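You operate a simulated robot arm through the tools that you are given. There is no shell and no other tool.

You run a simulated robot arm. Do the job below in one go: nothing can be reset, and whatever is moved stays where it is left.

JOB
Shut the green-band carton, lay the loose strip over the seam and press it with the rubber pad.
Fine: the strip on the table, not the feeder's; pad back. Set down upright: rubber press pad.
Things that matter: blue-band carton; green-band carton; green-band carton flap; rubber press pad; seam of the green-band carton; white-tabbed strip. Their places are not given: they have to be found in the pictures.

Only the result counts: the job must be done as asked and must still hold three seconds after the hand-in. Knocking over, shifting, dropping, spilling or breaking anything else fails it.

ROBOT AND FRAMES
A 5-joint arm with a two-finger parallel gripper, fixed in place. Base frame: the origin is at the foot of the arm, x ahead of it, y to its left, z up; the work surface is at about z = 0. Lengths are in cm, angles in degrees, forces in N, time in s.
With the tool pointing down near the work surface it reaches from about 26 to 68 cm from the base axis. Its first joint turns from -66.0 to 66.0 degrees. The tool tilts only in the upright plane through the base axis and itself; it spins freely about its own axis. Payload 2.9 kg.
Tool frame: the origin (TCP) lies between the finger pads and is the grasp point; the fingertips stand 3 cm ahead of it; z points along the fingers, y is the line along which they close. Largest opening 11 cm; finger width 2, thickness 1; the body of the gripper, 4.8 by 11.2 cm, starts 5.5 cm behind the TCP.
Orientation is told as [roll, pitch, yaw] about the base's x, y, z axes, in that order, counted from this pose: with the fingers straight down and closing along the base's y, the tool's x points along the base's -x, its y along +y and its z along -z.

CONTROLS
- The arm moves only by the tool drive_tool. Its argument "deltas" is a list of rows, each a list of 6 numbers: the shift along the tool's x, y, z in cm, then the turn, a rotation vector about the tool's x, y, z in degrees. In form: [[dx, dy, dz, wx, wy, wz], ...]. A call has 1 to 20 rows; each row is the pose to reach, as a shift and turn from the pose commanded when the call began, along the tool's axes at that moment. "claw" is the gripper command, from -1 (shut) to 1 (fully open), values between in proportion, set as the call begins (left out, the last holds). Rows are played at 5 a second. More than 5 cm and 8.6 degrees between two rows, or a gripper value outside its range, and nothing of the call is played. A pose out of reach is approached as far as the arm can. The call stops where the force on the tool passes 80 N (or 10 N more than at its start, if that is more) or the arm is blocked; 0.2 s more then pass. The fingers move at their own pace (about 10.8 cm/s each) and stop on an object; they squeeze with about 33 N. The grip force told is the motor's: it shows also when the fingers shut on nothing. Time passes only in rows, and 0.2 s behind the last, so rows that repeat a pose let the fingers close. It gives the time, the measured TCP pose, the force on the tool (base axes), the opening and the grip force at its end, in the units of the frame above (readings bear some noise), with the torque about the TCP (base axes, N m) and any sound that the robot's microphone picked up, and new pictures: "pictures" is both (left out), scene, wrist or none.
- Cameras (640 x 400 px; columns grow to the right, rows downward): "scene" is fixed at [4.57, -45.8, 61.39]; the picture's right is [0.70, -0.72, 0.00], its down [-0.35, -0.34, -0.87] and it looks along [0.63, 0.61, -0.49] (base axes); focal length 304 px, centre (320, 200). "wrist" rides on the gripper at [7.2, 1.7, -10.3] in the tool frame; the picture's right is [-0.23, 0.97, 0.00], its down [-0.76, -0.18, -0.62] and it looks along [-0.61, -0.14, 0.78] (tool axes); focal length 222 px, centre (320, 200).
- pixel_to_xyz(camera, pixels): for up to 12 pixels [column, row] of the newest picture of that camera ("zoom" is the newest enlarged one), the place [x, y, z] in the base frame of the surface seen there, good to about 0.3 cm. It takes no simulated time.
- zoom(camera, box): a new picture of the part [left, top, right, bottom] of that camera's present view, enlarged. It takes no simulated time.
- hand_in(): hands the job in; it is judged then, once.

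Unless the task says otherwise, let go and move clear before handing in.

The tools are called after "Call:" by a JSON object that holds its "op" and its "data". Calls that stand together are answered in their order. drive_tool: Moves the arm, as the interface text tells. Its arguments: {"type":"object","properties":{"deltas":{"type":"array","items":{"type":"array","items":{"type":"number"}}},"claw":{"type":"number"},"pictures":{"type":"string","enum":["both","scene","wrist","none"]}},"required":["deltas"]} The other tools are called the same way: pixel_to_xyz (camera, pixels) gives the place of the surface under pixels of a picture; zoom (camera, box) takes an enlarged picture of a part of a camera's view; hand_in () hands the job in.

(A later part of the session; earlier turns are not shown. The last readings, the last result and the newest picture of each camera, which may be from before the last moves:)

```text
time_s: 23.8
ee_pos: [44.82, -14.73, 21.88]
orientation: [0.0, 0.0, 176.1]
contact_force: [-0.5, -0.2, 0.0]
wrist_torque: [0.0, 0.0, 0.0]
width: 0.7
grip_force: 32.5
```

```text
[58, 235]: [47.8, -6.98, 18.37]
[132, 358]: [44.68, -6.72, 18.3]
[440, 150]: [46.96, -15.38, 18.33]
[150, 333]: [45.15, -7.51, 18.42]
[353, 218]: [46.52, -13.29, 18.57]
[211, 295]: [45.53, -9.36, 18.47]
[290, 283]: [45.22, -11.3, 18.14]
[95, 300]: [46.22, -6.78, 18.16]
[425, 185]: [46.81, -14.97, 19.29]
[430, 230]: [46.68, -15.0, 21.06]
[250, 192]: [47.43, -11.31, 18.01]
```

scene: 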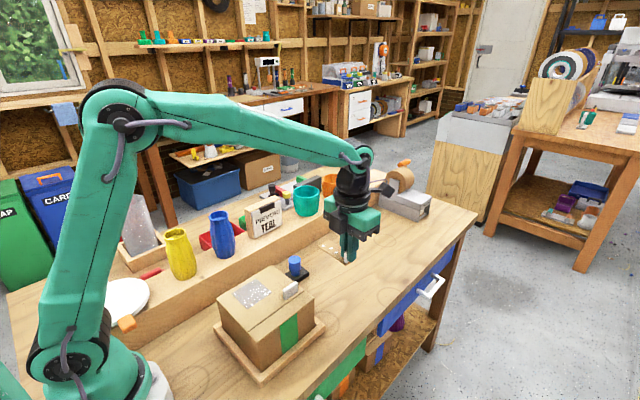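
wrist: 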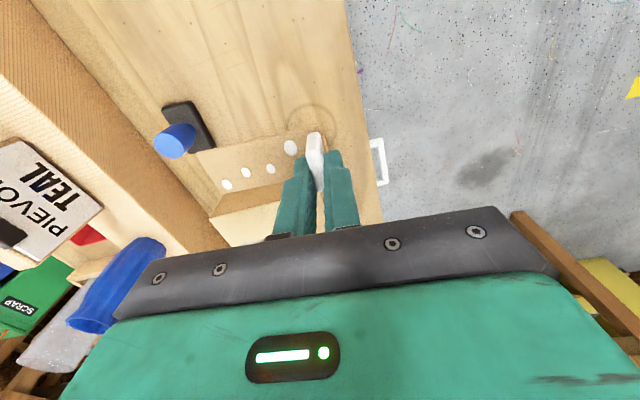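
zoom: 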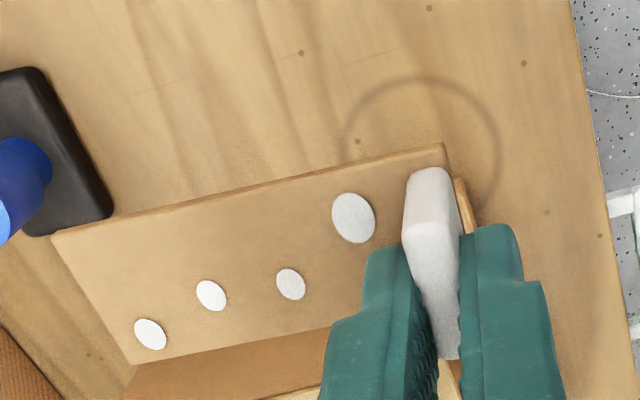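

The strip's centre sits about 3.6 cm from the TCP along its length and 0.7 cm to the side, with its underside about 4.0 cm below the TCP. I'll raise it a little, turn it to lie along the seam with the tab towards +x, and carry it over the carton.

Call:
{"op": "drive_tool", "data": {"deltas": [[0, 0, -1, 0, 0, -4], [0, 0, -2, 0, 0, -12], [-1.0, -0.3, -2, 0, 0, -20.5], [-2.4, -0.7, -2, 0, 0, -29], [-3.9, -1.1, -2, 0, 0, -37.5], [-5.4, -1.5, -2, 0, 0, -46], [-6.9, -1.9, -2, 0, 0, -54.5], [-8.4, -2.3, -2, 0, 0, -63], [-9.9, -2.7, -2, 0, 0, -71.5], [-11.4, -3.1, -2, 0, 0, -80], [-12.7, -3.4, -2, 0, 0, -88], [-13.8, -3.65, -2, 0, 0, -94], [-13.8, -3.65, -2, 0, 0, -94], [-13.8, -3.65, -2, 0, 0, -94]]}}

Call:
{"op": "zoom", "data": {"camera": "scene", "box": [190, 190, 370, 330]}}

```text
time_s: 26.8
ee_pos: [31.42, -10.07, 24.04]
orientation: [0.1, 0.0, -90.0]
contact_force: [0.5, 0.5, 0.3]
wrist_torque: [-0.02, 0.0, -0.01]
width: 0.73
grip_force: 32.7
```

scene: 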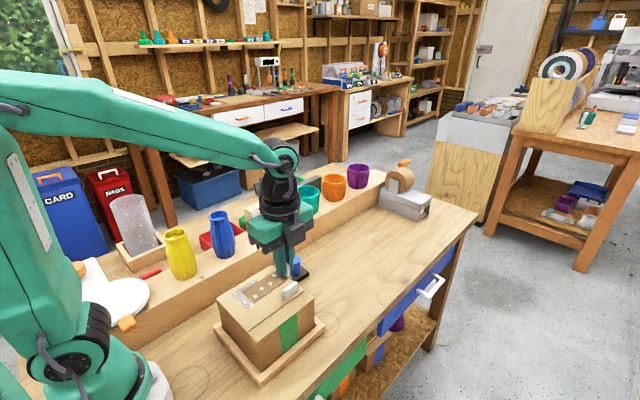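
wrist: 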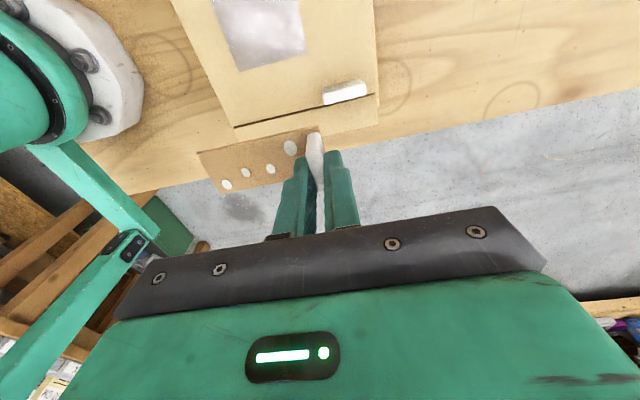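

```text
2.86 times, centred on (280, 260) of scene
```

zoom: 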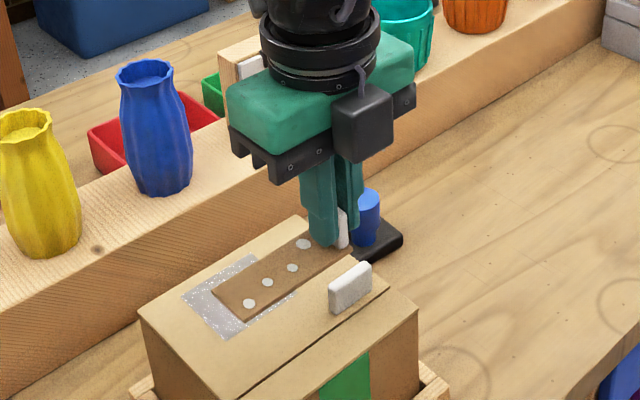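

The strip is now turned along the seam, tab end towards +x, about 8 cm above the carton. The wrist picture shows both the seam, near (305,108), and the strip, so I'll measure both.

Call:
{"op": "zoom", "data": {"camera": "wrist", "box": [180, 60, 400, 200]}}

```text
2.86 times, centred on (290, 130) of wrist
```

zoom: 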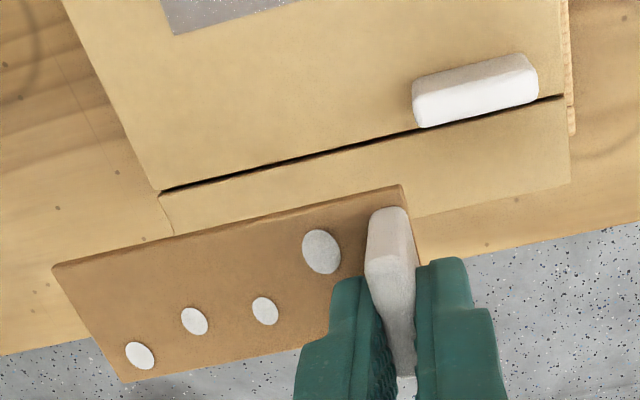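

Call:
{"op": "pixel_to_xyz", "data": {"camera": "zoom", "pixels": [[56, 268], [122, 378], [398, 190], [230, 228], [185, 185], [300, 155], [380, 135], [415, 85], [420, 123], [480, 108], [535, 95], [90, 322]]}}

Call:
{"op": "pixel_to_xyz", "data": {"camera": "wrist", "pixels": [[325, 92], [322, 98], [345, 82], [326, 103], [365, 87], [238, 130], [375, 97]]}}

```text
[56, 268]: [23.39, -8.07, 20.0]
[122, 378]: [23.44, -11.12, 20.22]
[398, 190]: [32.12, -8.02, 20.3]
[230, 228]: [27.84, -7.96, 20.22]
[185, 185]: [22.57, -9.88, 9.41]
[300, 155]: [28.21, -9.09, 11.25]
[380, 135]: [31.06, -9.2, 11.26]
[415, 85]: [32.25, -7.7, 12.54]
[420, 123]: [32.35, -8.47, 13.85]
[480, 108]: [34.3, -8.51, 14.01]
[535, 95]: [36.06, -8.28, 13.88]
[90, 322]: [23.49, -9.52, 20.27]
```

```text
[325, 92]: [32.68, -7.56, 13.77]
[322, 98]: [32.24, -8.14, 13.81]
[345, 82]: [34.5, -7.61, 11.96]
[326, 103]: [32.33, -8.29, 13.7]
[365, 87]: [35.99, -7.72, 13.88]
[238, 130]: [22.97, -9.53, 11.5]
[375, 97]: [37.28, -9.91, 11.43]
```

The strip's footprint is x 23.4–32.1 and y −11.4 to −8.0. It needs a shift of about −0.6 in x and +0.3 in y to clear the flap's tab (x≥32.2) and straddle the seam at y≈−9.1. I'll shift it and go down to just above the surface.

Call:
{"op": "drive_tool", "data": {"deltas": [[0.3, -0.6, 0, 0, 0, 0], [0.3, -0.6, 2.5, 0, 0, 0], [0.3, -0.6, 5, 0, 0, 0], [0.3, -0.6, 6.5, 0, 0, 0], [0.3, -0.6, 7.6, 0, 0, 0], [0.3, -0.6, 7.6, 0, 0, 0], [0.3, -0.6, 7.6, 0, 0, 0]]}}

Call:
{"op": "zoom", "data": {"camera": "wrist", "box": [180, 60, 400, 200]}}

Call:
{"op": "zoom", "data": {"camera": "scene", "box": [205, 240, 335, 340]}}

```text
time_s: 28.4
ee_pos: [30.76, -9.82, 16.26]
orientation: [0.0, 0.0, -90.0]
contact_force: [-0.4, 0.3, -0.7]
wrist_torque: [0.01, -0.05, -0.02]
width: 0.72
grip_force: 32.9
```

scene: 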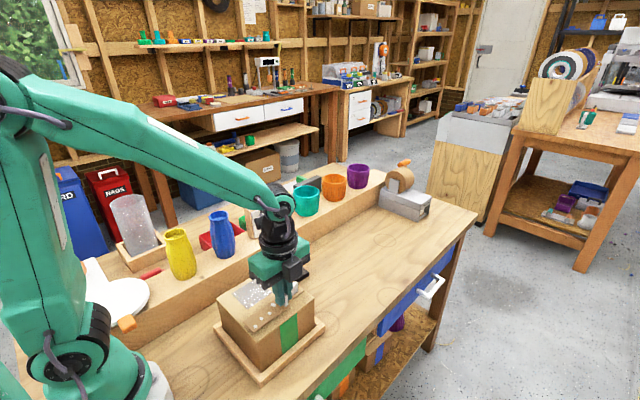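
wrist: 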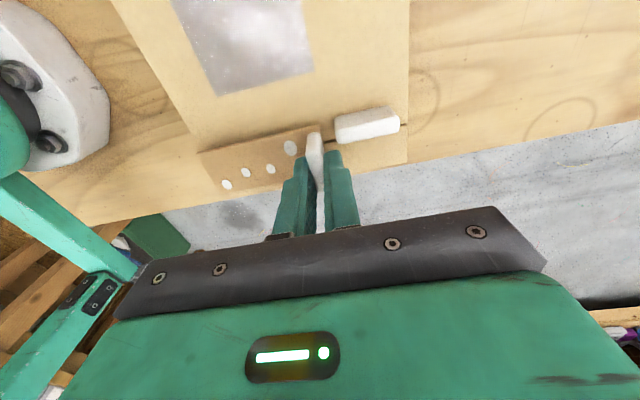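

```text
2.86 times, centred on (290, 130) of wrist
```

zoom: 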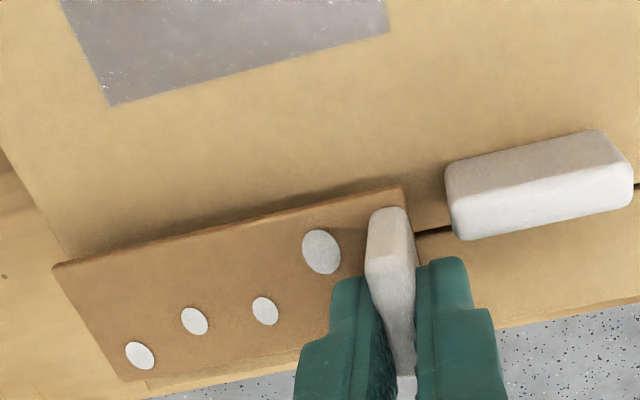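

```text
4.00 times, centred on (270, 290) of scene
```

zoom: 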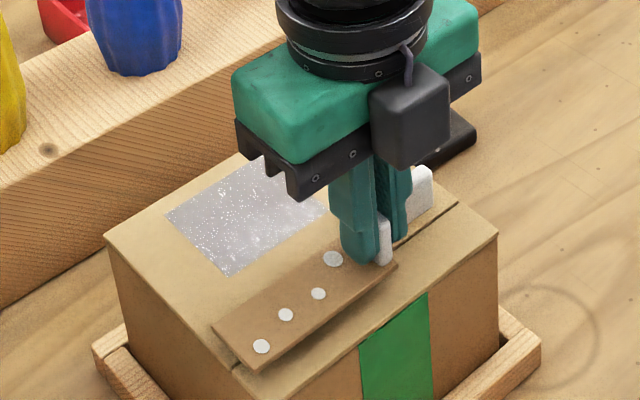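

The strip is lined up over the seam and clear of the flap's tab. I'll check its height and footprint, then set it down.

Call:
{"op": "pixel_to_xyz", "data": {"camera": "wrist", "pixels": [[200, 154], [223, 191], [317, 126], [260, 141], [328, 141], [337, 142], [345, 141]]}}

Call:
{"op": "drive_tool", "data": {"deltas": [[0, 0, 0.25, 0, 0, 0], [0, 0, 0.45, 0, 0, 0], [0, 0, 0.6, 0, 0, 0], [0, 0, 0.7, 0, 0, 0], [0, 0, 0.7, 0, 0, 0]]}}

```text
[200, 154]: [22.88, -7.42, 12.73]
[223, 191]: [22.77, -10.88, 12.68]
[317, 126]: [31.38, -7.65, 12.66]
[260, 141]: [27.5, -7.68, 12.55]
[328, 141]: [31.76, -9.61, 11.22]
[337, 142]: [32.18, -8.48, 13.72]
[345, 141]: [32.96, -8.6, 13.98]
```

```text
time_s: 29.6
ee_pos: [30.77, -9.77, 15.54]
orientation: [0.0, 0.0, -90.0]
contact_force: [1.3, 1.6, 1.3]
wrist_torque: [0.09, 0.0, 0.01]
width: 0.7
grip_force: 33.0
```

scene: 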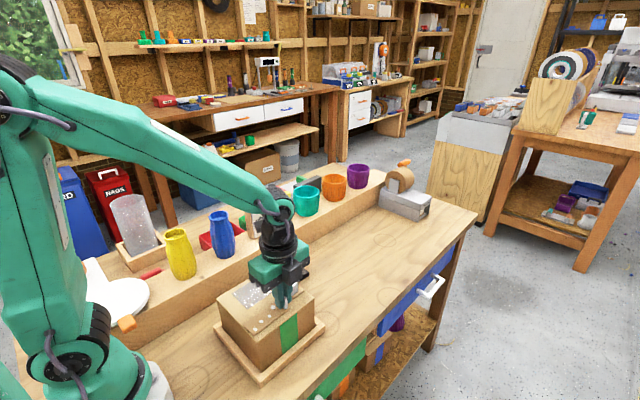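
wrist: 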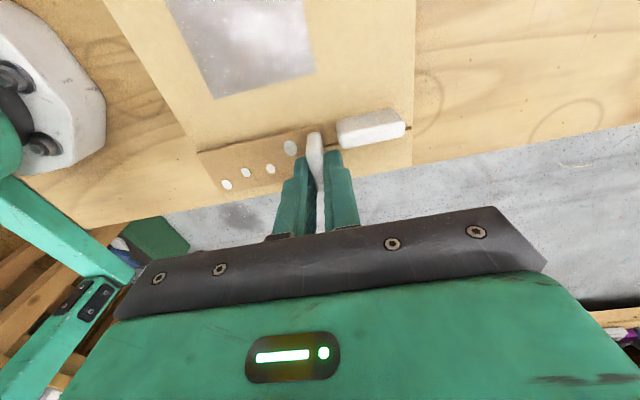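

The first light contact reads about 1–2 N, so the strip is touching. I'll press slightly more to seat it and check.

Call:
{"op": "drive_tool", "data": {"deltas": [[0, 0, 0.1, 0, 0, 0], [0, 0, 0.2, 0, 0, 0], [0, 0, 0.2, 0, 0, 0]]}}

Call:
{"op": "zoom", "data": {"camera": "wrist", "box": [180, 60, 400, 200]}}

Call:
{"op": "zoom", "data": {"camera": "scene", "box": [205, 240, 335, 340]}}

```text
time_s: 30.4
ee_pos: [30.68, -9.77, 15.44]
orientation: [0.1, 0.0, -90.0]
contact_force: [-1.6, -1.9, 19.5]
wrist_torque: [0.73, 0.12, -0.02]
width: 0.73
grip_force: 33.0
```

scene: 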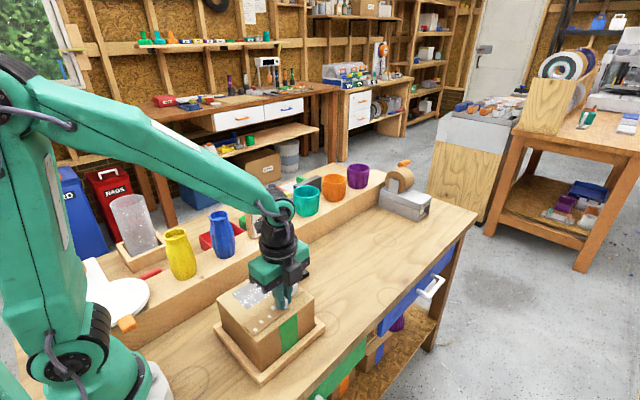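
wrist: 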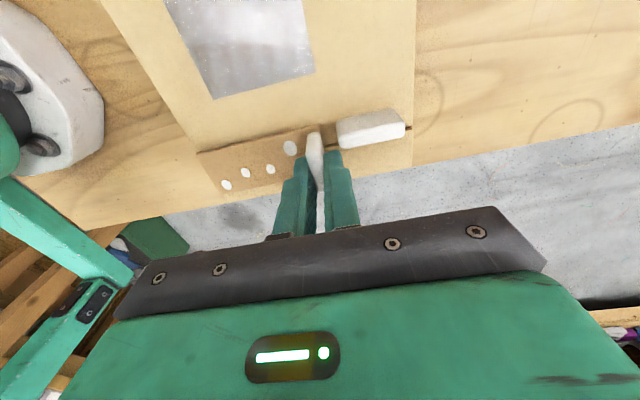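

```text
2.86 times, centred on (290, 130) of wrist
```

zoom: 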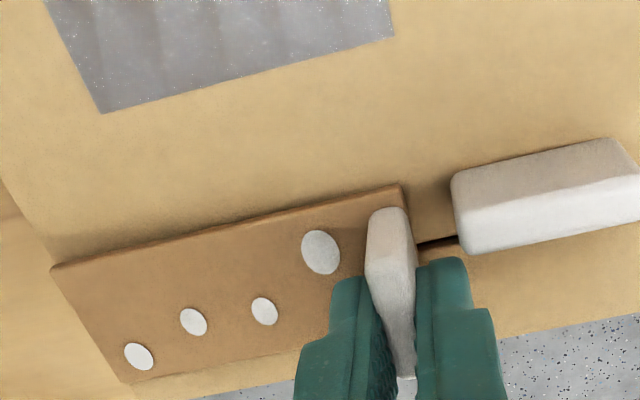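

```text
4.00 times, centred on (270, 290) of scene
```

zoom: 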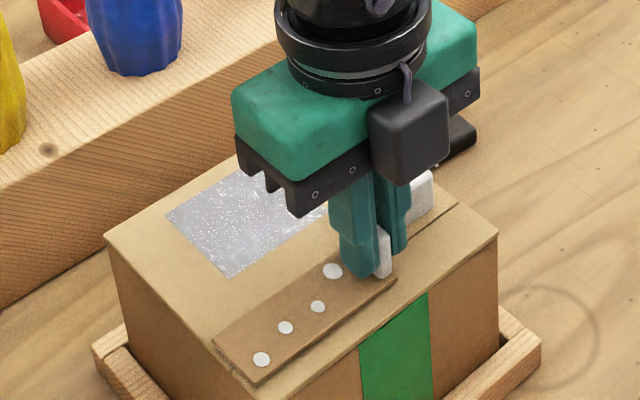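

The strip is seated flat across the seam with about 19 N on it. I'll open the fingers just a little, since the flap's tab is close, then lift straight up.

Call:
{"op": "drive_tool", "data": {"deltas": [[0, 0, -0.1, 0, 0, 0], [0, 0, -0.1, 0, 0, 0], [0, 0, -0.1, 0, 0, 0]], "claw": -0.72, "pictures": "wrist"}}

Call:
{"op": "drive_tool", "data": {"deltas": [[0, 0, -0.4, 0, 0, 0], [0, 0, -1, 0, 0, 0], [0, 0, -2, 0, 0, 0], [0, 0, -4, 0, 0, 0], [0, 0, -7, 0, 0, 0], [0, 0, -10, 0, 0, 0], [0, 0, -10, 0, 0, 0]]}}

Call:
{"op": "zoom", "data": {"camera": "scene", "box": [205, 240, 335, 340]}}

Call:
{"op": "zoom", "data": {"camera": "wrist", "box": [180, 40, 440, 205]}}

```text
time_s: 31.2
ee_pos: [30.64, -9.71, 15.5]
orientation: [0.0, 0.1, -90.0]
contact_force: [0.3, -0.3, -0.1]
wrist_torque: [0.01, -0.02, -0.01]
width: 1.55
grip_force: 0.1
```

wrist: 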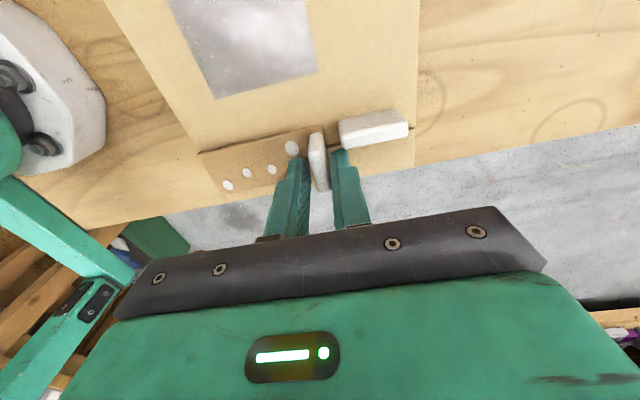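

```text
time_s: 32.8
ee_pos: [30.76, -9.72, 25.59]
orientation: [-0.1, -0.1, -90.1]
contact_force: [-0.2, 0.0, -0.9]
wrist_torque: [-0.02, 0.0, -0.04]
width: 1.5
grip_force: 0.1
```

scene: 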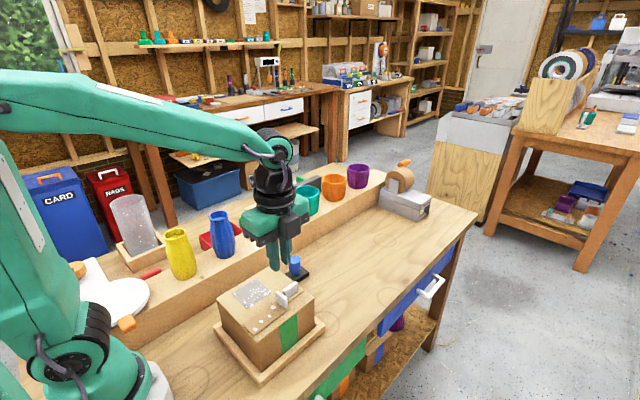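
wrist: 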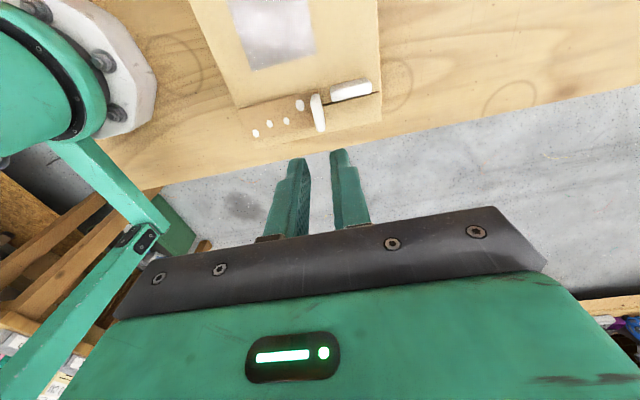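

```text
4.00 times, centred on (270, 290) of scene
```

zoom: 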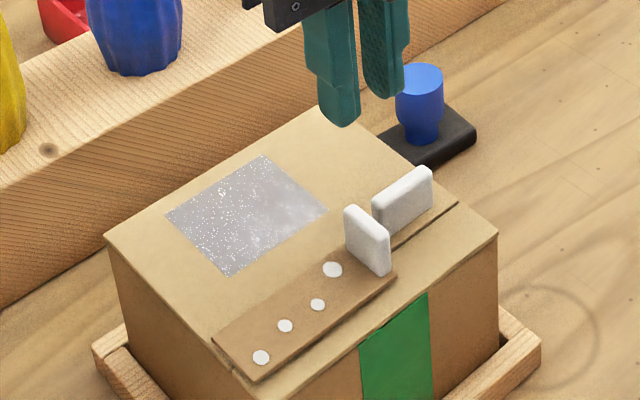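

```text
2.42 times, centred on (310, 122) of wrist
```

zoom: 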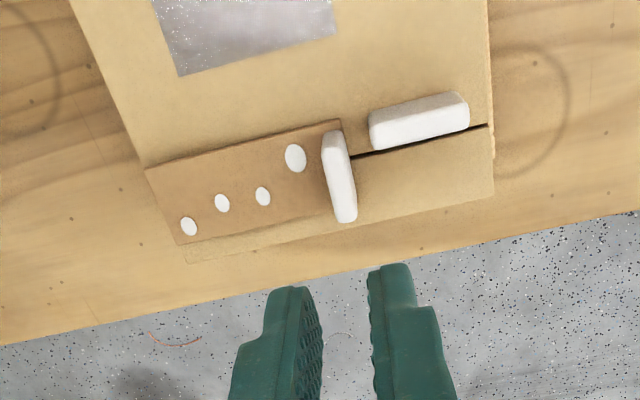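

The strip lies flat over the seam and stayed put after release. Next I'll measure its footprint, then travel towards the pad while turning the tool back to yaw 0 and look at the pad up close.

Call:
{"op": "pixel_to_xyz", "data": {"camera": "zoom", "pixels": [[150, 172], [182, 238], [335, 122], [327, 140], [335, 210], [350, 155], [355, 215], [375, 120], [230, 180], [420, 145], [165, 205]]}}

Call:
{"op": "drive_tool", "data": {"deltas": [[1, 0.6, 0, 0, 0, -8], [2.3, 1.4, 0, 0, 0, -16], [3.6, 2.3, 0, 0, 0, -24], [4.9, 3.2, 0, 0, 0, -32], [6.2, 4.1, 0, 0, 0, -40], [7.5, 5, 0, 0, 0, -48], [8.8, 5.8, 0.5, 0, 0, -56], [10.1, 6.7, 1.5, 0, 0, -64], [11.4, 7.5, 2.5, 0, 0, -72], [12.4, 8.2, 3.2, 0, 0, -80], [13.2, 8.7, 4, 0, 0, -87], [13.2, 8.7, 4, 0, 0, -90], [13.2, 8.7, 4, 0, 0, -90], [13.2, 8.7, 4, 0, 0, -90]], "claw": 0.0}}

Call:
{"op": "zoom", "data": {"camera": "wrist", "box": [220, 40, 440, 190]}}

```text
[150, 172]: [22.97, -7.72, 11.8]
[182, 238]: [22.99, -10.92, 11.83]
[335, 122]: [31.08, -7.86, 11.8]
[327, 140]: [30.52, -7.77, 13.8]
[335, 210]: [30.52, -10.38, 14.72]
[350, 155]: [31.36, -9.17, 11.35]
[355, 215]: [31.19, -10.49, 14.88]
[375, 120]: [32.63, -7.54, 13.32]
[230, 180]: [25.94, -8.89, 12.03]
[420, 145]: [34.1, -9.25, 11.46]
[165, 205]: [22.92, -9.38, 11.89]
```

```text
time_s: 35.8
ee_pos: [39.26, 3.47, 21.69]
orientation: [0.0, 0.1, 0.1]
contact_force: [-0.4, -0.2, -0.8]
wrist_torque: [0.03, -0.03, 0.0]
width: 5.49
grip_force: 0.0
```

scene: 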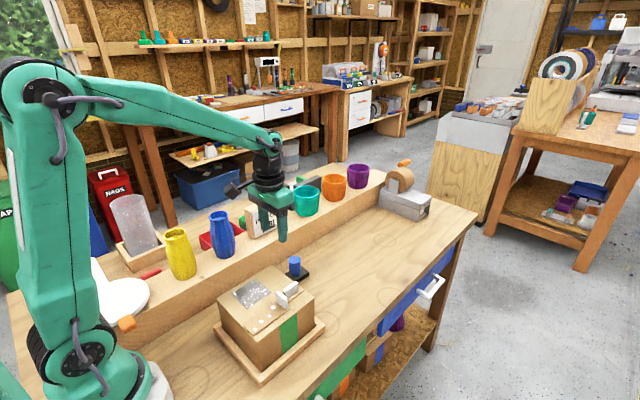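
wrist: 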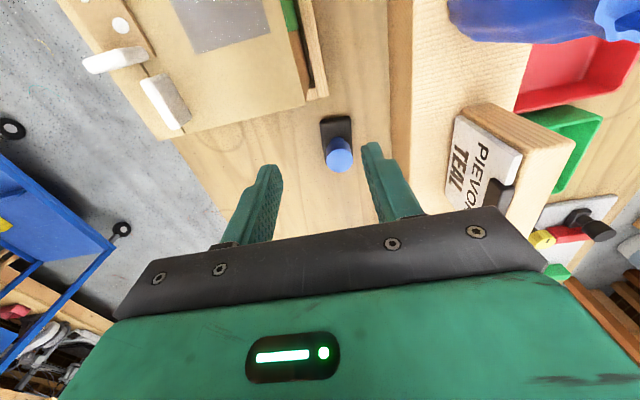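

```text
2.67 times, centred on (330, 115) of wrist
```

zoom: 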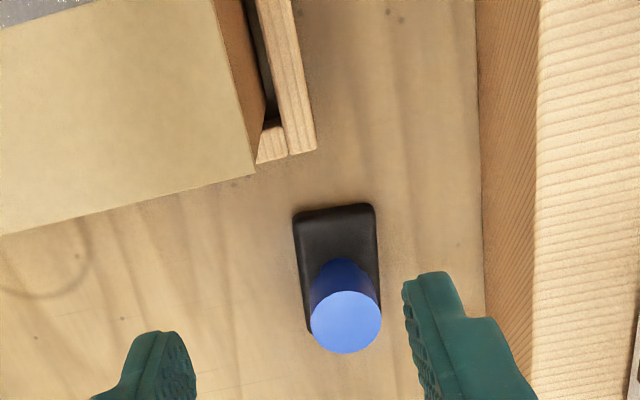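

The strip's footprint is x 22.9–31.3 and y −11.1 to −7.7, with its tab at x 30.5–31.2. The pad is at (336,140) in the wrist picture, so I'll measure it and the ledge wall beside it.

Call:
{"op": "zoom", "data": {"camera": "wrist", "box": [300, 105, 380, 180]}}

Call:
{"op": "pixel_to_xyz", "data": {"camera": "wrist", "pixels": [[321, 120], [350, 118], [323, 160], [335, 130], [339, 153], [339, 163], [327, 153], [351, 153], [339, 144], [384, 120], [390, 120]]}}

Call:
{"op": "zoom", "data": {"camera": "scene", "box": [265, 245, 330, 290]}}

```text
5.33 times, centred on (340, 142) of wrist
```

zoom: 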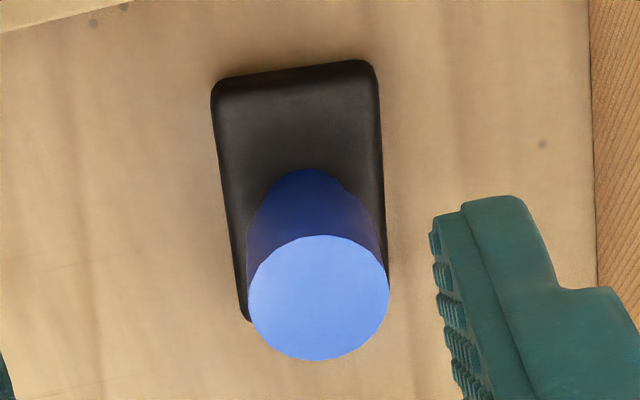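

```text
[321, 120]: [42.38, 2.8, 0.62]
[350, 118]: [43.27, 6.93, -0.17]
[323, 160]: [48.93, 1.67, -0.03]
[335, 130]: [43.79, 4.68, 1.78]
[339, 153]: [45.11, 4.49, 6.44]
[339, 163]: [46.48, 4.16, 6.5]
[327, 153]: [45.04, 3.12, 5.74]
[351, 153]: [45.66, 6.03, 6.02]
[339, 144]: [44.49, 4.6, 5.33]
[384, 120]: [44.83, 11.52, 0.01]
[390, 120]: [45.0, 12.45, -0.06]
```

```text
8.89 times, centred on (298, 268) of scene
```

zoom: 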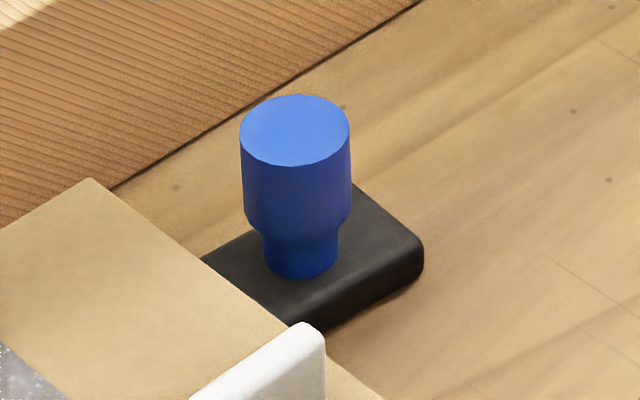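

I'll get the knob and base edges from this scene zoom, then from a fresh wrist zoom.

Call:
{"op": "pixel_to_xyz", "data": {"camera": "zoom", "pixels": [[295, 130], [246, 130], [346, 130], [295, 99], [295, 162], [300, 265], [352, 190], [420, 245], [310, 322], [215, 258], [295, 220]]}}

Call:
{"op": "zoom", "data": {"camera": "wrist", "box": [300, 105, 380, 180]}}

Call:
{"op": "pixel_to_xyz", "data": {"camera": "zoom", "pixels": [[318, 298], [255, 298], [385, 298], [318, 242], [318, 353], [220, 95], [368, 75], [250, 312], [300, 120]]}}

```text
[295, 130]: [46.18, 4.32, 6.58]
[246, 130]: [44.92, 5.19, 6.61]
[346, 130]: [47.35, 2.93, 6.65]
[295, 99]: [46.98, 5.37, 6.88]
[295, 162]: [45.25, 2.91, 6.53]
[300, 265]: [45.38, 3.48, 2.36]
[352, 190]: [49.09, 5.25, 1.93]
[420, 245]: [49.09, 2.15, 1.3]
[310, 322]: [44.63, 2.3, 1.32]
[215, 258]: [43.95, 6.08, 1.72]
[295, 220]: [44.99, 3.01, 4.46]
```

```text
5.33 times, centred on (340, 142) of wrist
```

zoom: 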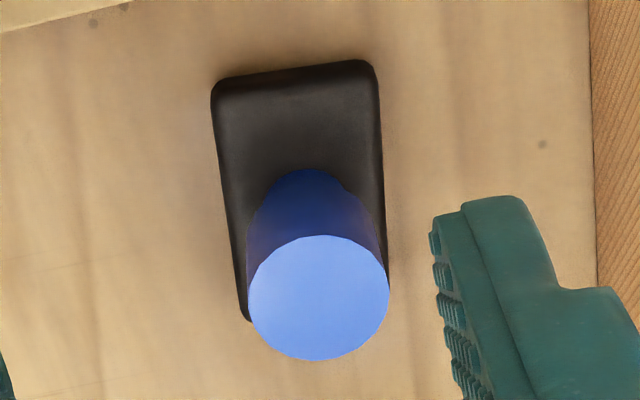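

```text
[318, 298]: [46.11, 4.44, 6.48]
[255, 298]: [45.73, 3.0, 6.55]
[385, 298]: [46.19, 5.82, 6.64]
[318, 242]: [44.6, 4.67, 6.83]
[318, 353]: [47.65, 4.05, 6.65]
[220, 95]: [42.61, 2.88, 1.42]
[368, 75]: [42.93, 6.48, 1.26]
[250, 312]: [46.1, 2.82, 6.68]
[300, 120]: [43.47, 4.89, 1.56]
```

The knob is centred at about (46.15, 4.3), with radius 1.5 and its top at z≈6.65. The base is turned about −5.5° and spans x≈42.5–49.3. I'll align to that and go down around the knob with a check stop.

Call:
{"op": "drive_tool", "data": {"deltas": [[-2.3, 0.3, 0.5, 0, 0, 2], [-4.6, 0.6, 1, 0, 0, 4], [-6.9, 0.83, 2, 0, 0, 5.5], [-6.9, 0.83, 5, 0, 0, 5.5], [-6.9, 0.83, 8, 0, 0, 5.5], [-6.9, 0.83, 11, 0, 0, 5.5], [-6.9, 0.83, 11, 0, 0, 5.5], [-6.9, 0.83, 11, 0, 0, 5.5]]}}

Call:
{"op": "zoom", "data": {"camera": "wrist", "box": [220, 60, 440, 210]}}

Call:
{"op": "zoom", "data": {"camera": "scene", "box": [255, 220, 345, 290]}}

```text
time_s: 37.6
ee_pos: [46.44, 4.65, 10.44]
orientation: [0.0, 0.0, -5.5]
contact_force: [0.5, 0.4, 0.3]
wrist_torque: [0.02, -0.01, 0.01]
width: 5.49
grip_force: 0.1
```

scene: 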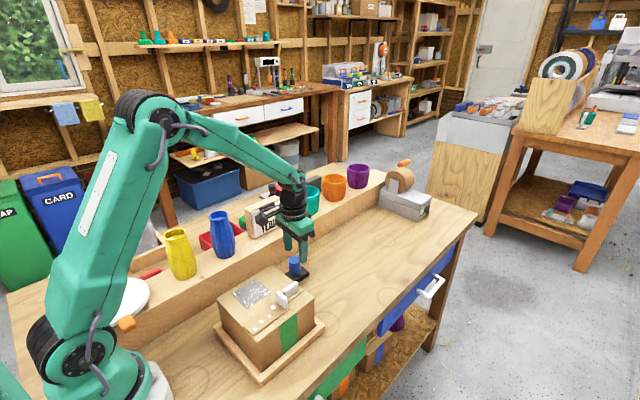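
wrist: 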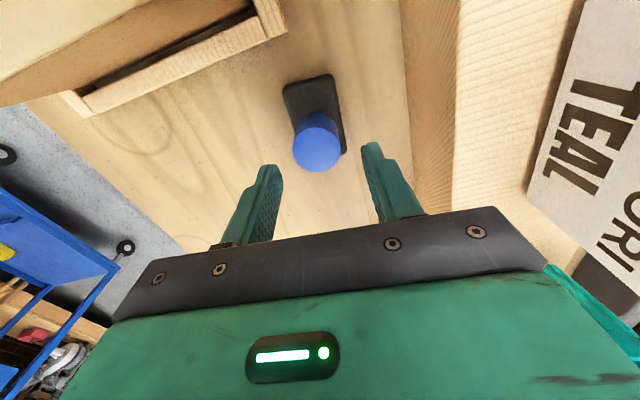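

```text
2.67 times, centred on (330, 135) of wrist
```

zoom: 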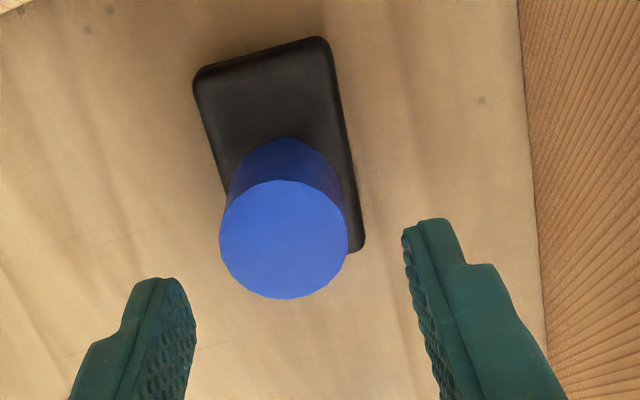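

```text
5.71 times, centred on (300, 255) of scene
```

zoom: 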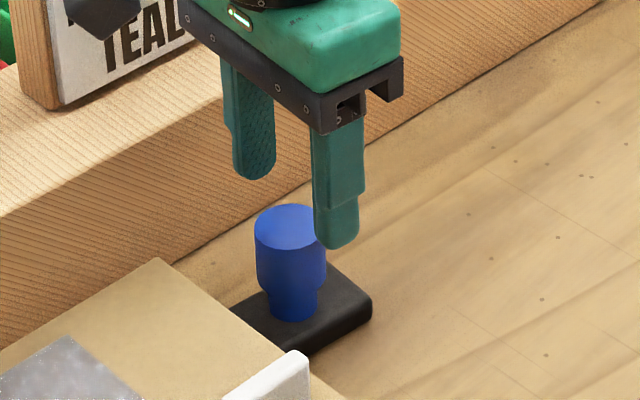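

The readings put me about 0.3 cm off in x and y. I'll re-measure the knob and base from this closer view before going down.

Call:
{"op": "pixel_to_xyz", "data": {"camera": "wrist", "pixels": [[316.5, 150], [294, 150], [339, 150], [316.5, 129], [316.5, 170], [285, 88], [330, 76], [344, 152], [310, 95]]}}

```text
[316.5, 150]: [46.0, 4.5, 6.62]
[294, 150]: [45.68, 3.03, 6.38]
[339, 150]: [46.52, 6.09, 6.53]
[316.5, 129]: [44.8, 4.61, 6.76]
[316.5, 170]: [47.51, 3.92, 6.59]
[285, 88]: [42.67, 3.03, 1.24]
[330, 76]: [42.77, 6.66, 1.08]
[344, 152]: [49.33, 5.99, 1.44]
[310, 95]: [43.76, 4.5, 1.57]
```

The knob's centre is at about (46.1, 4.45). I'll shift by (−0.25, −0.2), go down to TCP z≈5.4 and close.

Call:
{"op": "drive_tool", "data": {"deltas": [[0.25, -0.2, 1, 0, 0, 0], [0.25, -0.2, 2.5, 0, 0, 0], [0.25, -0.2, 4, 0, 0, 0], [0.25, -0.2, 5.0, 0, 0, 0], [0.25, -0.2, 5.0, 0, 0, 0]], "pictures": "scene"}}

Call:
{"op": "drive_tool", "data": {"deltas": [[0, 0, 0, 0, 0, 0], [0, 0, 0, 0, 0, 0], [0, 0, 0, 0, 0, 0], [0, 0, 0, 0, 0, 0]], "claw": -1}}

Call:
{"op": "zoom", "data": {"camera": "scene", "box": [255, 220, 345, 290]}}

Call:
{"op": "zoom", "data": {"camera": "wrist", "box": [220, 60, 440, 210]}}

```text
time_s: 38.8
ee_pos: [46.16, 4.26, 5.34]
orientation: [-0.1, 0.2, -5.5]
contact_force: [0.4, -0.9, -0.7]
wrist_torque: [0.04, 0.02, 0.01]
width: 5.49
grip_force: 0.0
```

scene: 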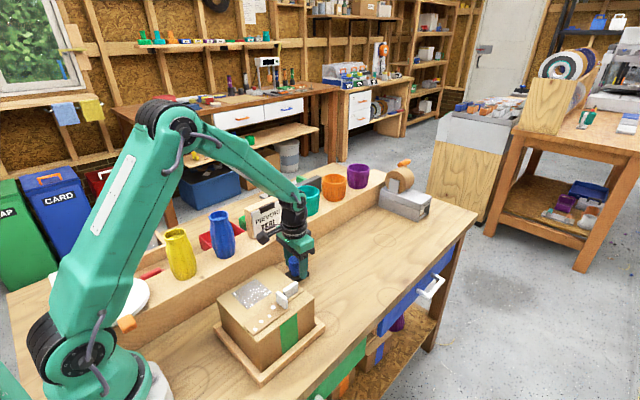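

```text
time_s: 39.8
ee_pos: [46.15, 4.21, 5.45]
orientation: [0.0, 0.0, -5.5]
contact_force: [0.2, 0.2, 2.2]
wrist_torque: [0.07, -0.06, 0.0]
width: 3.18
grip_force: 33.0
```

scene: 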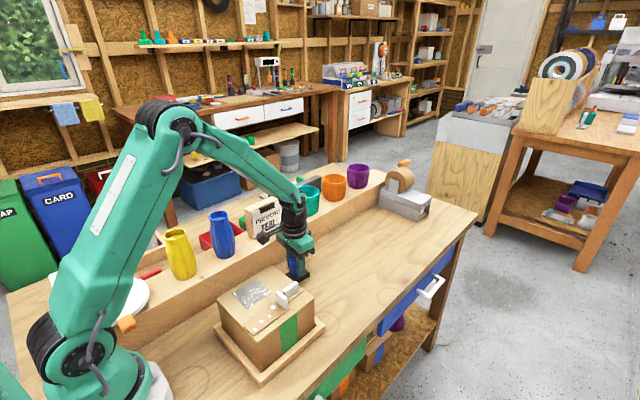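
wrist: 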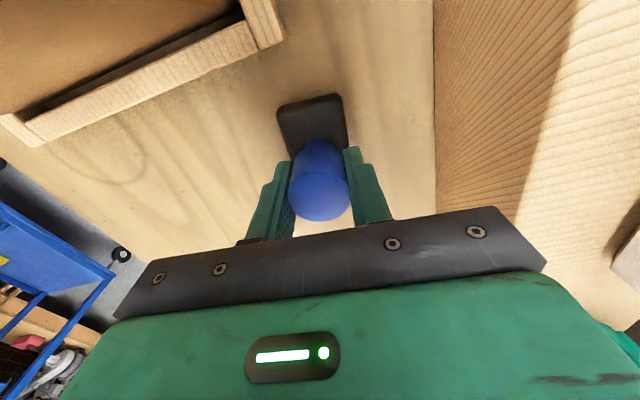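

```text
5.71 times, centred on (300, 255) of scene
```

zoom: 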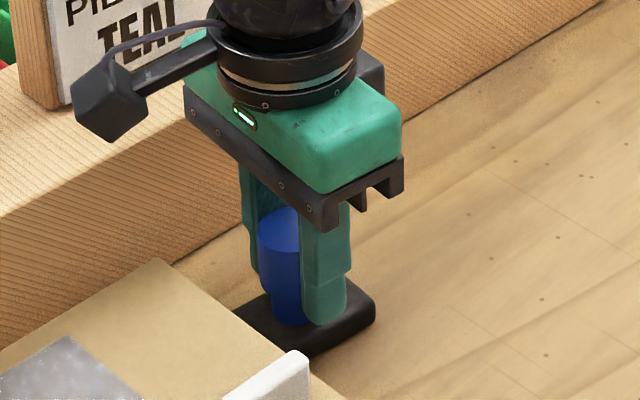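

```text
2.67 times, centred on (330, 135) of wrist
```

zoom: 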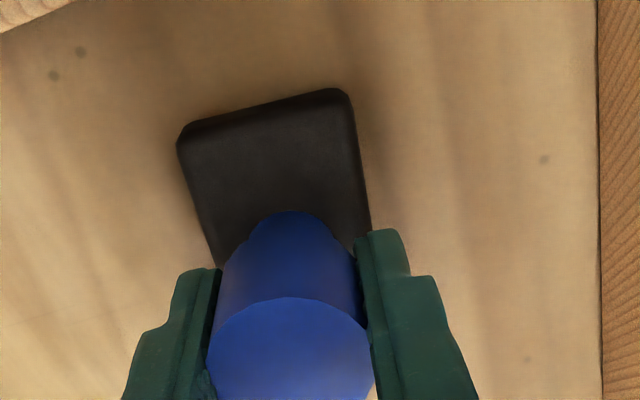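

The knob is held at 3.18 cm with full grip. I'll keep this pose, (46.15, 4.23, 5.4) at yaw −5.5, as the place to return the pad to. Now I'll lift straight up.

Call:
{"op": "drive_tool", "data": {"deltas": [[0, 0, -0.5, 0, 0, 0], [0, 0, -1.5, 0, 0, 0], [0, 0, -4, 0, 0, 0], [0, 0, -7, 0, 0, 0], [0, 0, -10, 0, 0, 0], [0, 0, -13, 0, 0, 0], [0, 0, -16, 0, 0, 0], [0, 0, -18, 0, 0, 0], [0, 0, -18, 0, 0, 0]]}}

Call:
{"op": "zoom", "data": {"camera": "scene", "box": [255, 180, 355, 260]}}

Call:
{"op": "zoom", "data": {"camera": "wrist", "box": [220, 60, 440, 210]}}

```text
time_s: 41.8
ee_pos: [46.01, 4.13, 23.34]
orientation: [0.0, 0.0, -5.6]
contact_force: [0.1, -0.8, -1.9]
wrist_torque: [-0.03, -0.01, 0.0]
width: 3.19
grip_force: 32.7
```

scene: 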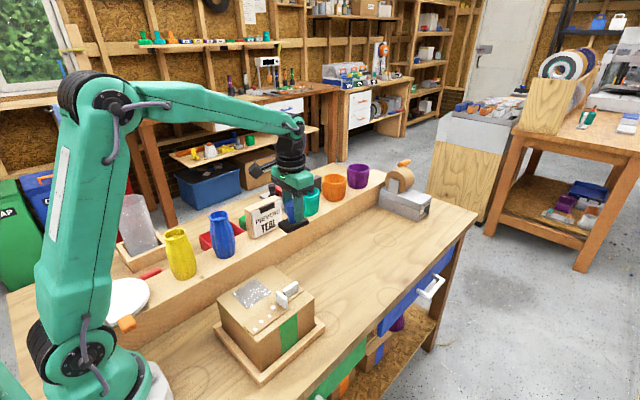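
wrist: 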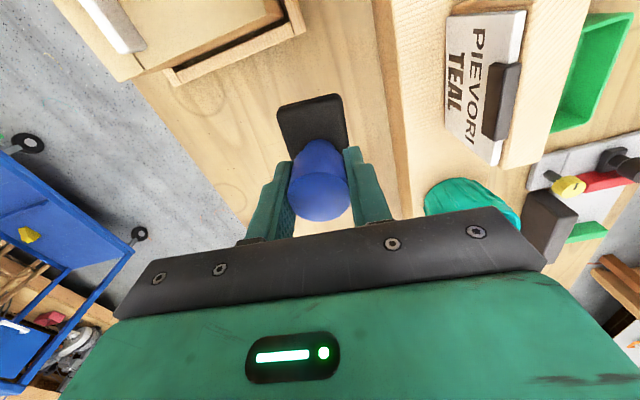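

```text
5.00 times, centred on (305, 220) of scene
```

zoom: 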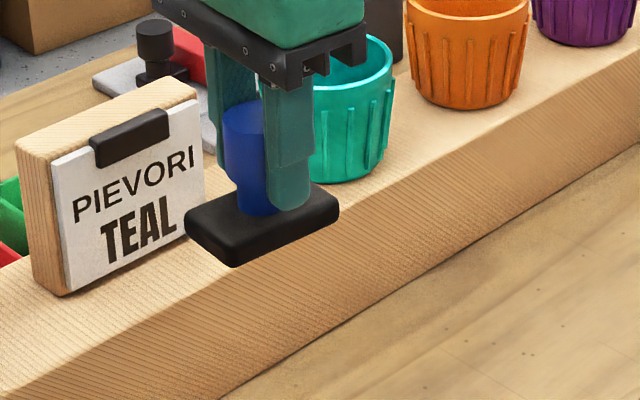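

```text
2.67 times, centred on (330, 135) of wrist
```

zoom: 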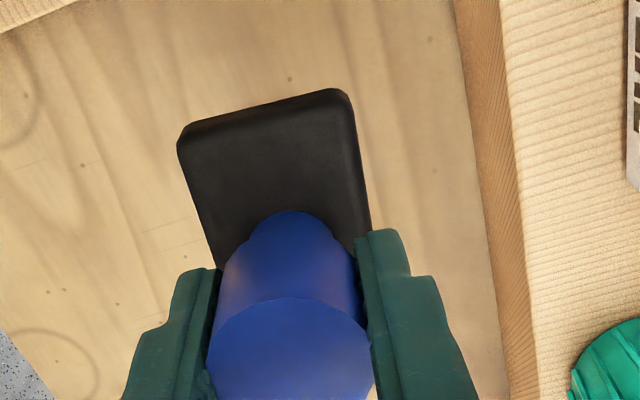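

The pad is held level and clear of everything. I'll carry it over the strip to TCP (26.65, −9.4), so its base covers x≈23.1–30.1, short of the strip's tab at 30.5.

Call:
{"op": "drive_tool", "data": {"deltas": [[2.0, -1.7, 0, 0, 0, -0.6], [4.0, -3.4, 0, 0, 0, -1.2], [6.0, -5.1, 0, 0, 0, -1.8], [8.0, -6.8, 0, 0, 0, -2.4], [10.0, -8.5, 0, 0, 0, -3], [12.0, -10.2, 0, 0, 0, -3.6], [14.0, -11.9, 0, 0, 0, -4.2], [16.0, -13.6, 0, 0, 0, -4.6], [18.11, -15.41, 0, 0, 0, -5], [18.11, -15.41, 0, 0, 0, -5], [18.11, -15.41, 0, 0, 0, -5]]}}

Call:
{"op": "zoom", "data": {"camera": "scene", "box": [195, 210, 335, 330]}}

Call:
{"op": "zoom", "data": {"camera": "wrist", "box": [220, 60, 440, 210]}}

```text
time_s: 44.2
ee_pos: [26.59, -9.71, 23.43]
orientation: [0.0, -0.1, -0.5]
contact_force: [-0.5, 0.3, -1.6]
wrist_torque: [0.0, -0.01, 0.01]
width: 3.16
grip_force: 32.5
```

scene: 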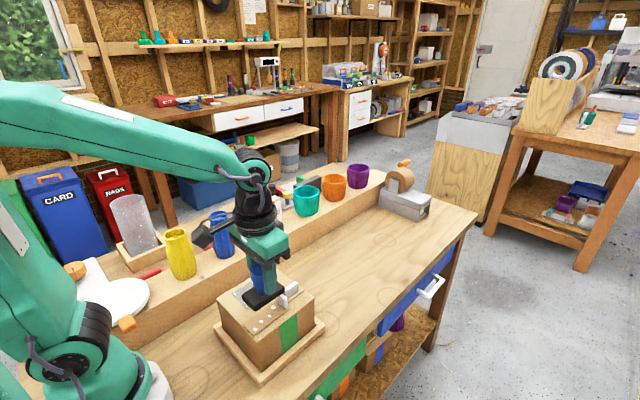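
wrist: 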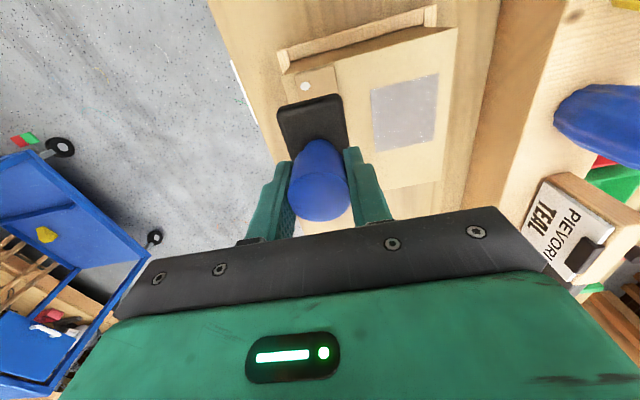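

```text
3.33 times, centred on (265, 270) of scene
```

zoom: 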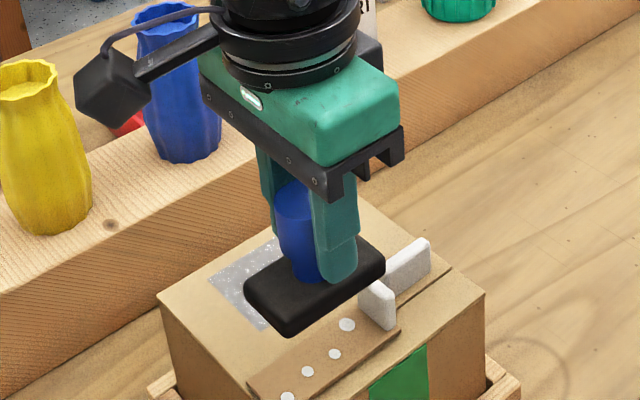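

```text
2.67 times, centred on (330, 135) of wrist
```

zoom: 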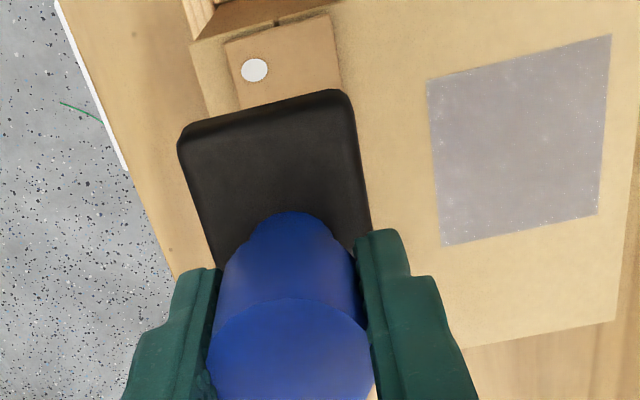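

The pad is above the strip. I'll measure its base edges to confirm it will miss the strip's tab.

Call:
{"op": "pixel_to_xyz", "data": {"camera": "zoom", "pixels": [[188, 133], [342, 97], [215, 255], [365, 215], [265, 120], [270, 160]]}}

Call:
{"op": "pixel_to_xyz", "data": {"camera": "scene", "pixels": [[284, 287], [257, 305], [270, 300], [284, 292], [240, 296], [279, 281], [277, 300]]}}

```text
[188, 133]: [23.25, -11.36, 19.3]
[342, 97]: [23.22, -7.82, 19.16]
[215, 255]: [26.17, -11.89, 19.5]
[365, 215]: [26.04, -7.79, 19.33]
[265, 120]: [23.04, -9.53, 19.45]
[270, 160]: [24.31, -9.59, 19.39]
```

```text
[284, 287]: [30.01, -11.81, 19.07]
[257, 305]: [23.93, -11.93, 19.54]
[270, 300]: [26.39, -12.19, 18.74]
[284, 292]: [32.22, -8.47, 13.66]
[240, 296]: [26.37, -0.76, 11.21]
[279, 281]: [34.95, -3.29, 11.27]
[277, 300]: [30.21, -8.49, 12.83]
```

The pad spans x≈23.0–30.1 and y≈−11.6 to −7.7, so I'll shift it +0.3 in y and −0.1 in x. Then I'll go down to just above the strip.

Call:
{"op": "drive_tool", "data": {"deltas": [[0.1, 0.3, 1, 0, 0, 0], [0.1, 0.3, 3, 0, 0, 0], [0.1, 0.3, 4.6, 0, 0, 0], [0.1, 0.3, 5.4, 0, 0, 0], [0.1, 0.3, 5.4, 0, 0, 0]]}}

Call:
{"op": "zoom", "data": {"camera": "scene", "box": [215, 240, 335, 340]}}

Call:
{"op": "zoom", "data": {"camera": "wrist", "box": [220, 60, 440, 210]}}

```text
time_s: 45.4
ee_pos: [26.23, -9.18, 18.07]
orientation: [0.0, 0.0, -0.5]
contact_force: [-0.4, -0.8, -1.0]
wrist_torque: [0.03, 0.01, 0.02]
width: 3.2
grip_force: 33.1
```

scene: 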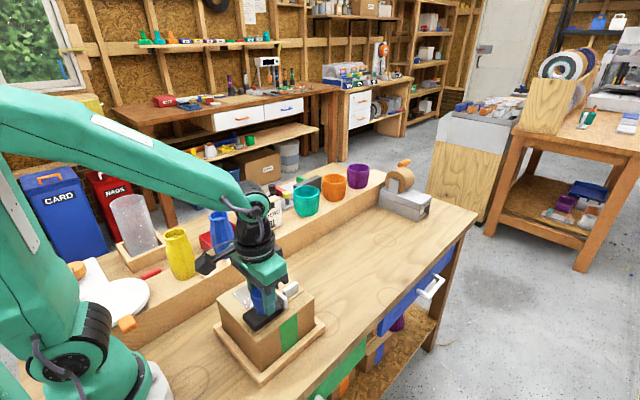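
wrist: 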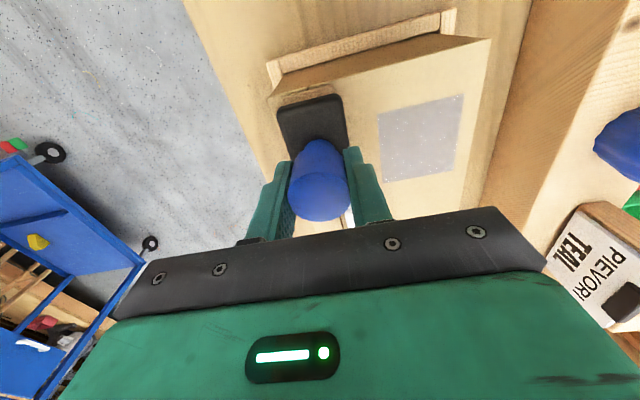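

```text
4.00 times, centred on (275, 290) of scene
```

zoom: 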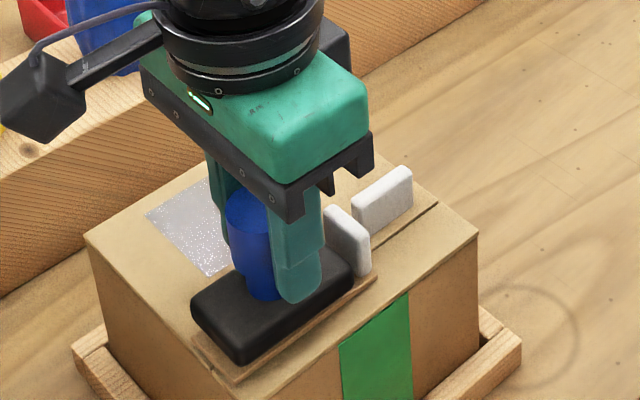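

```text
2.67 times, centred on (330, 135) of wrist
```

zoom: 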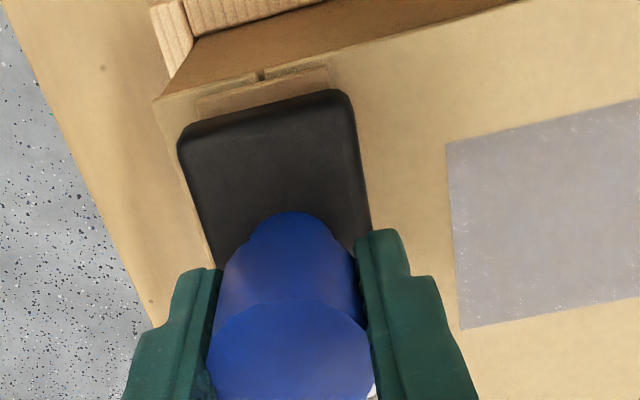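

The pad is centred over the strip and clear of the strip's tab. I'll lower slowly to contact.

Call:
{"op": "drive_tool", "data": {"deltas": [[0, 0, 0.3, 0, 0, 0], [0, 0, 0.5, 0, 0, 0], [0, 0, 0.65, 0, 0, 0], [0, 0, 0.8, 0, 0, 0], [0, 0, 0.8, 0, 0, 0]], "pictures": "scene"}}

```text
time_s: 46.6
ee_pos: [26.34, -9.21, 17.36]
orientation: [0.0, 0.0, -0.5]
contact_force: [-2.5, -1.0, 11.0]
wrist_torque: [0.05, 0.13, -0.01]
width: 3.16
grip_force: 33.4
```

scene: 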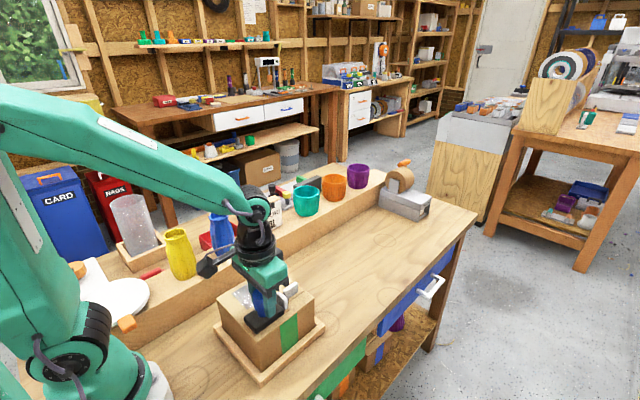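

Contact reads 11 N. I'll press a little harder and hold it there for a couple of seconds.

Call:
{"op": "drive_tool", "data": {"deltas": [[0, 0, 0.1, 0, 0, 0], [0, 0, 0.2, 0, 0, 0], [0, 0, 0.25, 0, 0, 0], [0, 0, 0.25, 0, 0, 0], [0, 0, 0.25, 0, 0, 0], [0, 0, 0.25, 0, 0, 0], [0, 0, 0.25, 0, 0, 0], [0, 0, 0.25, 0, 0, 0]]}}

Call:
{"op": "zoom", "data": {"camera": "scene", "box": [215, 240, 335, 340]}}

```text
time_s: 48.4
ee_pos: [26.42, -9.26, 17.19]
orientation: [-0.1, -0.2, -0.6]
contact_force: [-0.6, 0.1, 37.2]
wrist_torque: [0.47, 0.14, -0.02]
width: 3.17
grip_force: 32.4
```

scene: 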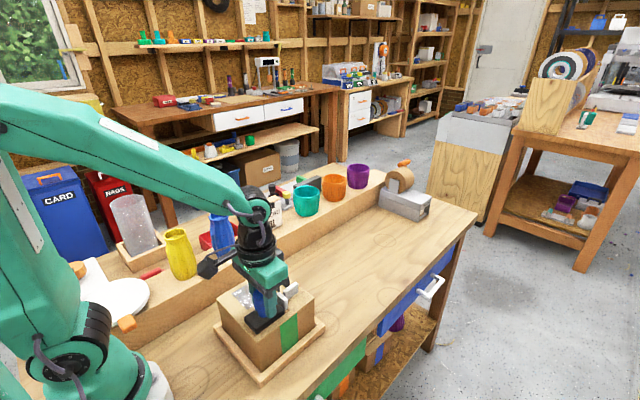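
wrist: 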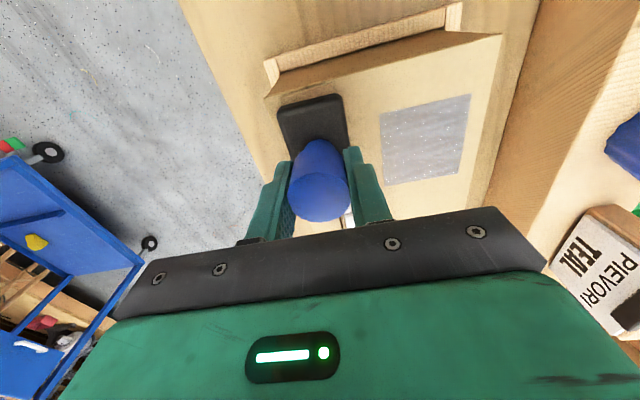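

```text
4.00 times, centred on (275, 290) of scene
```

zoom: 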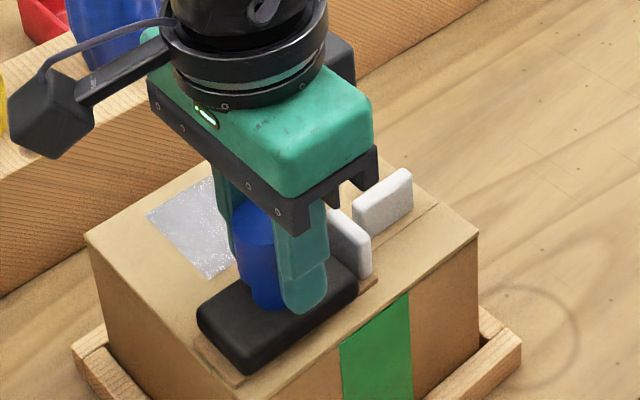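

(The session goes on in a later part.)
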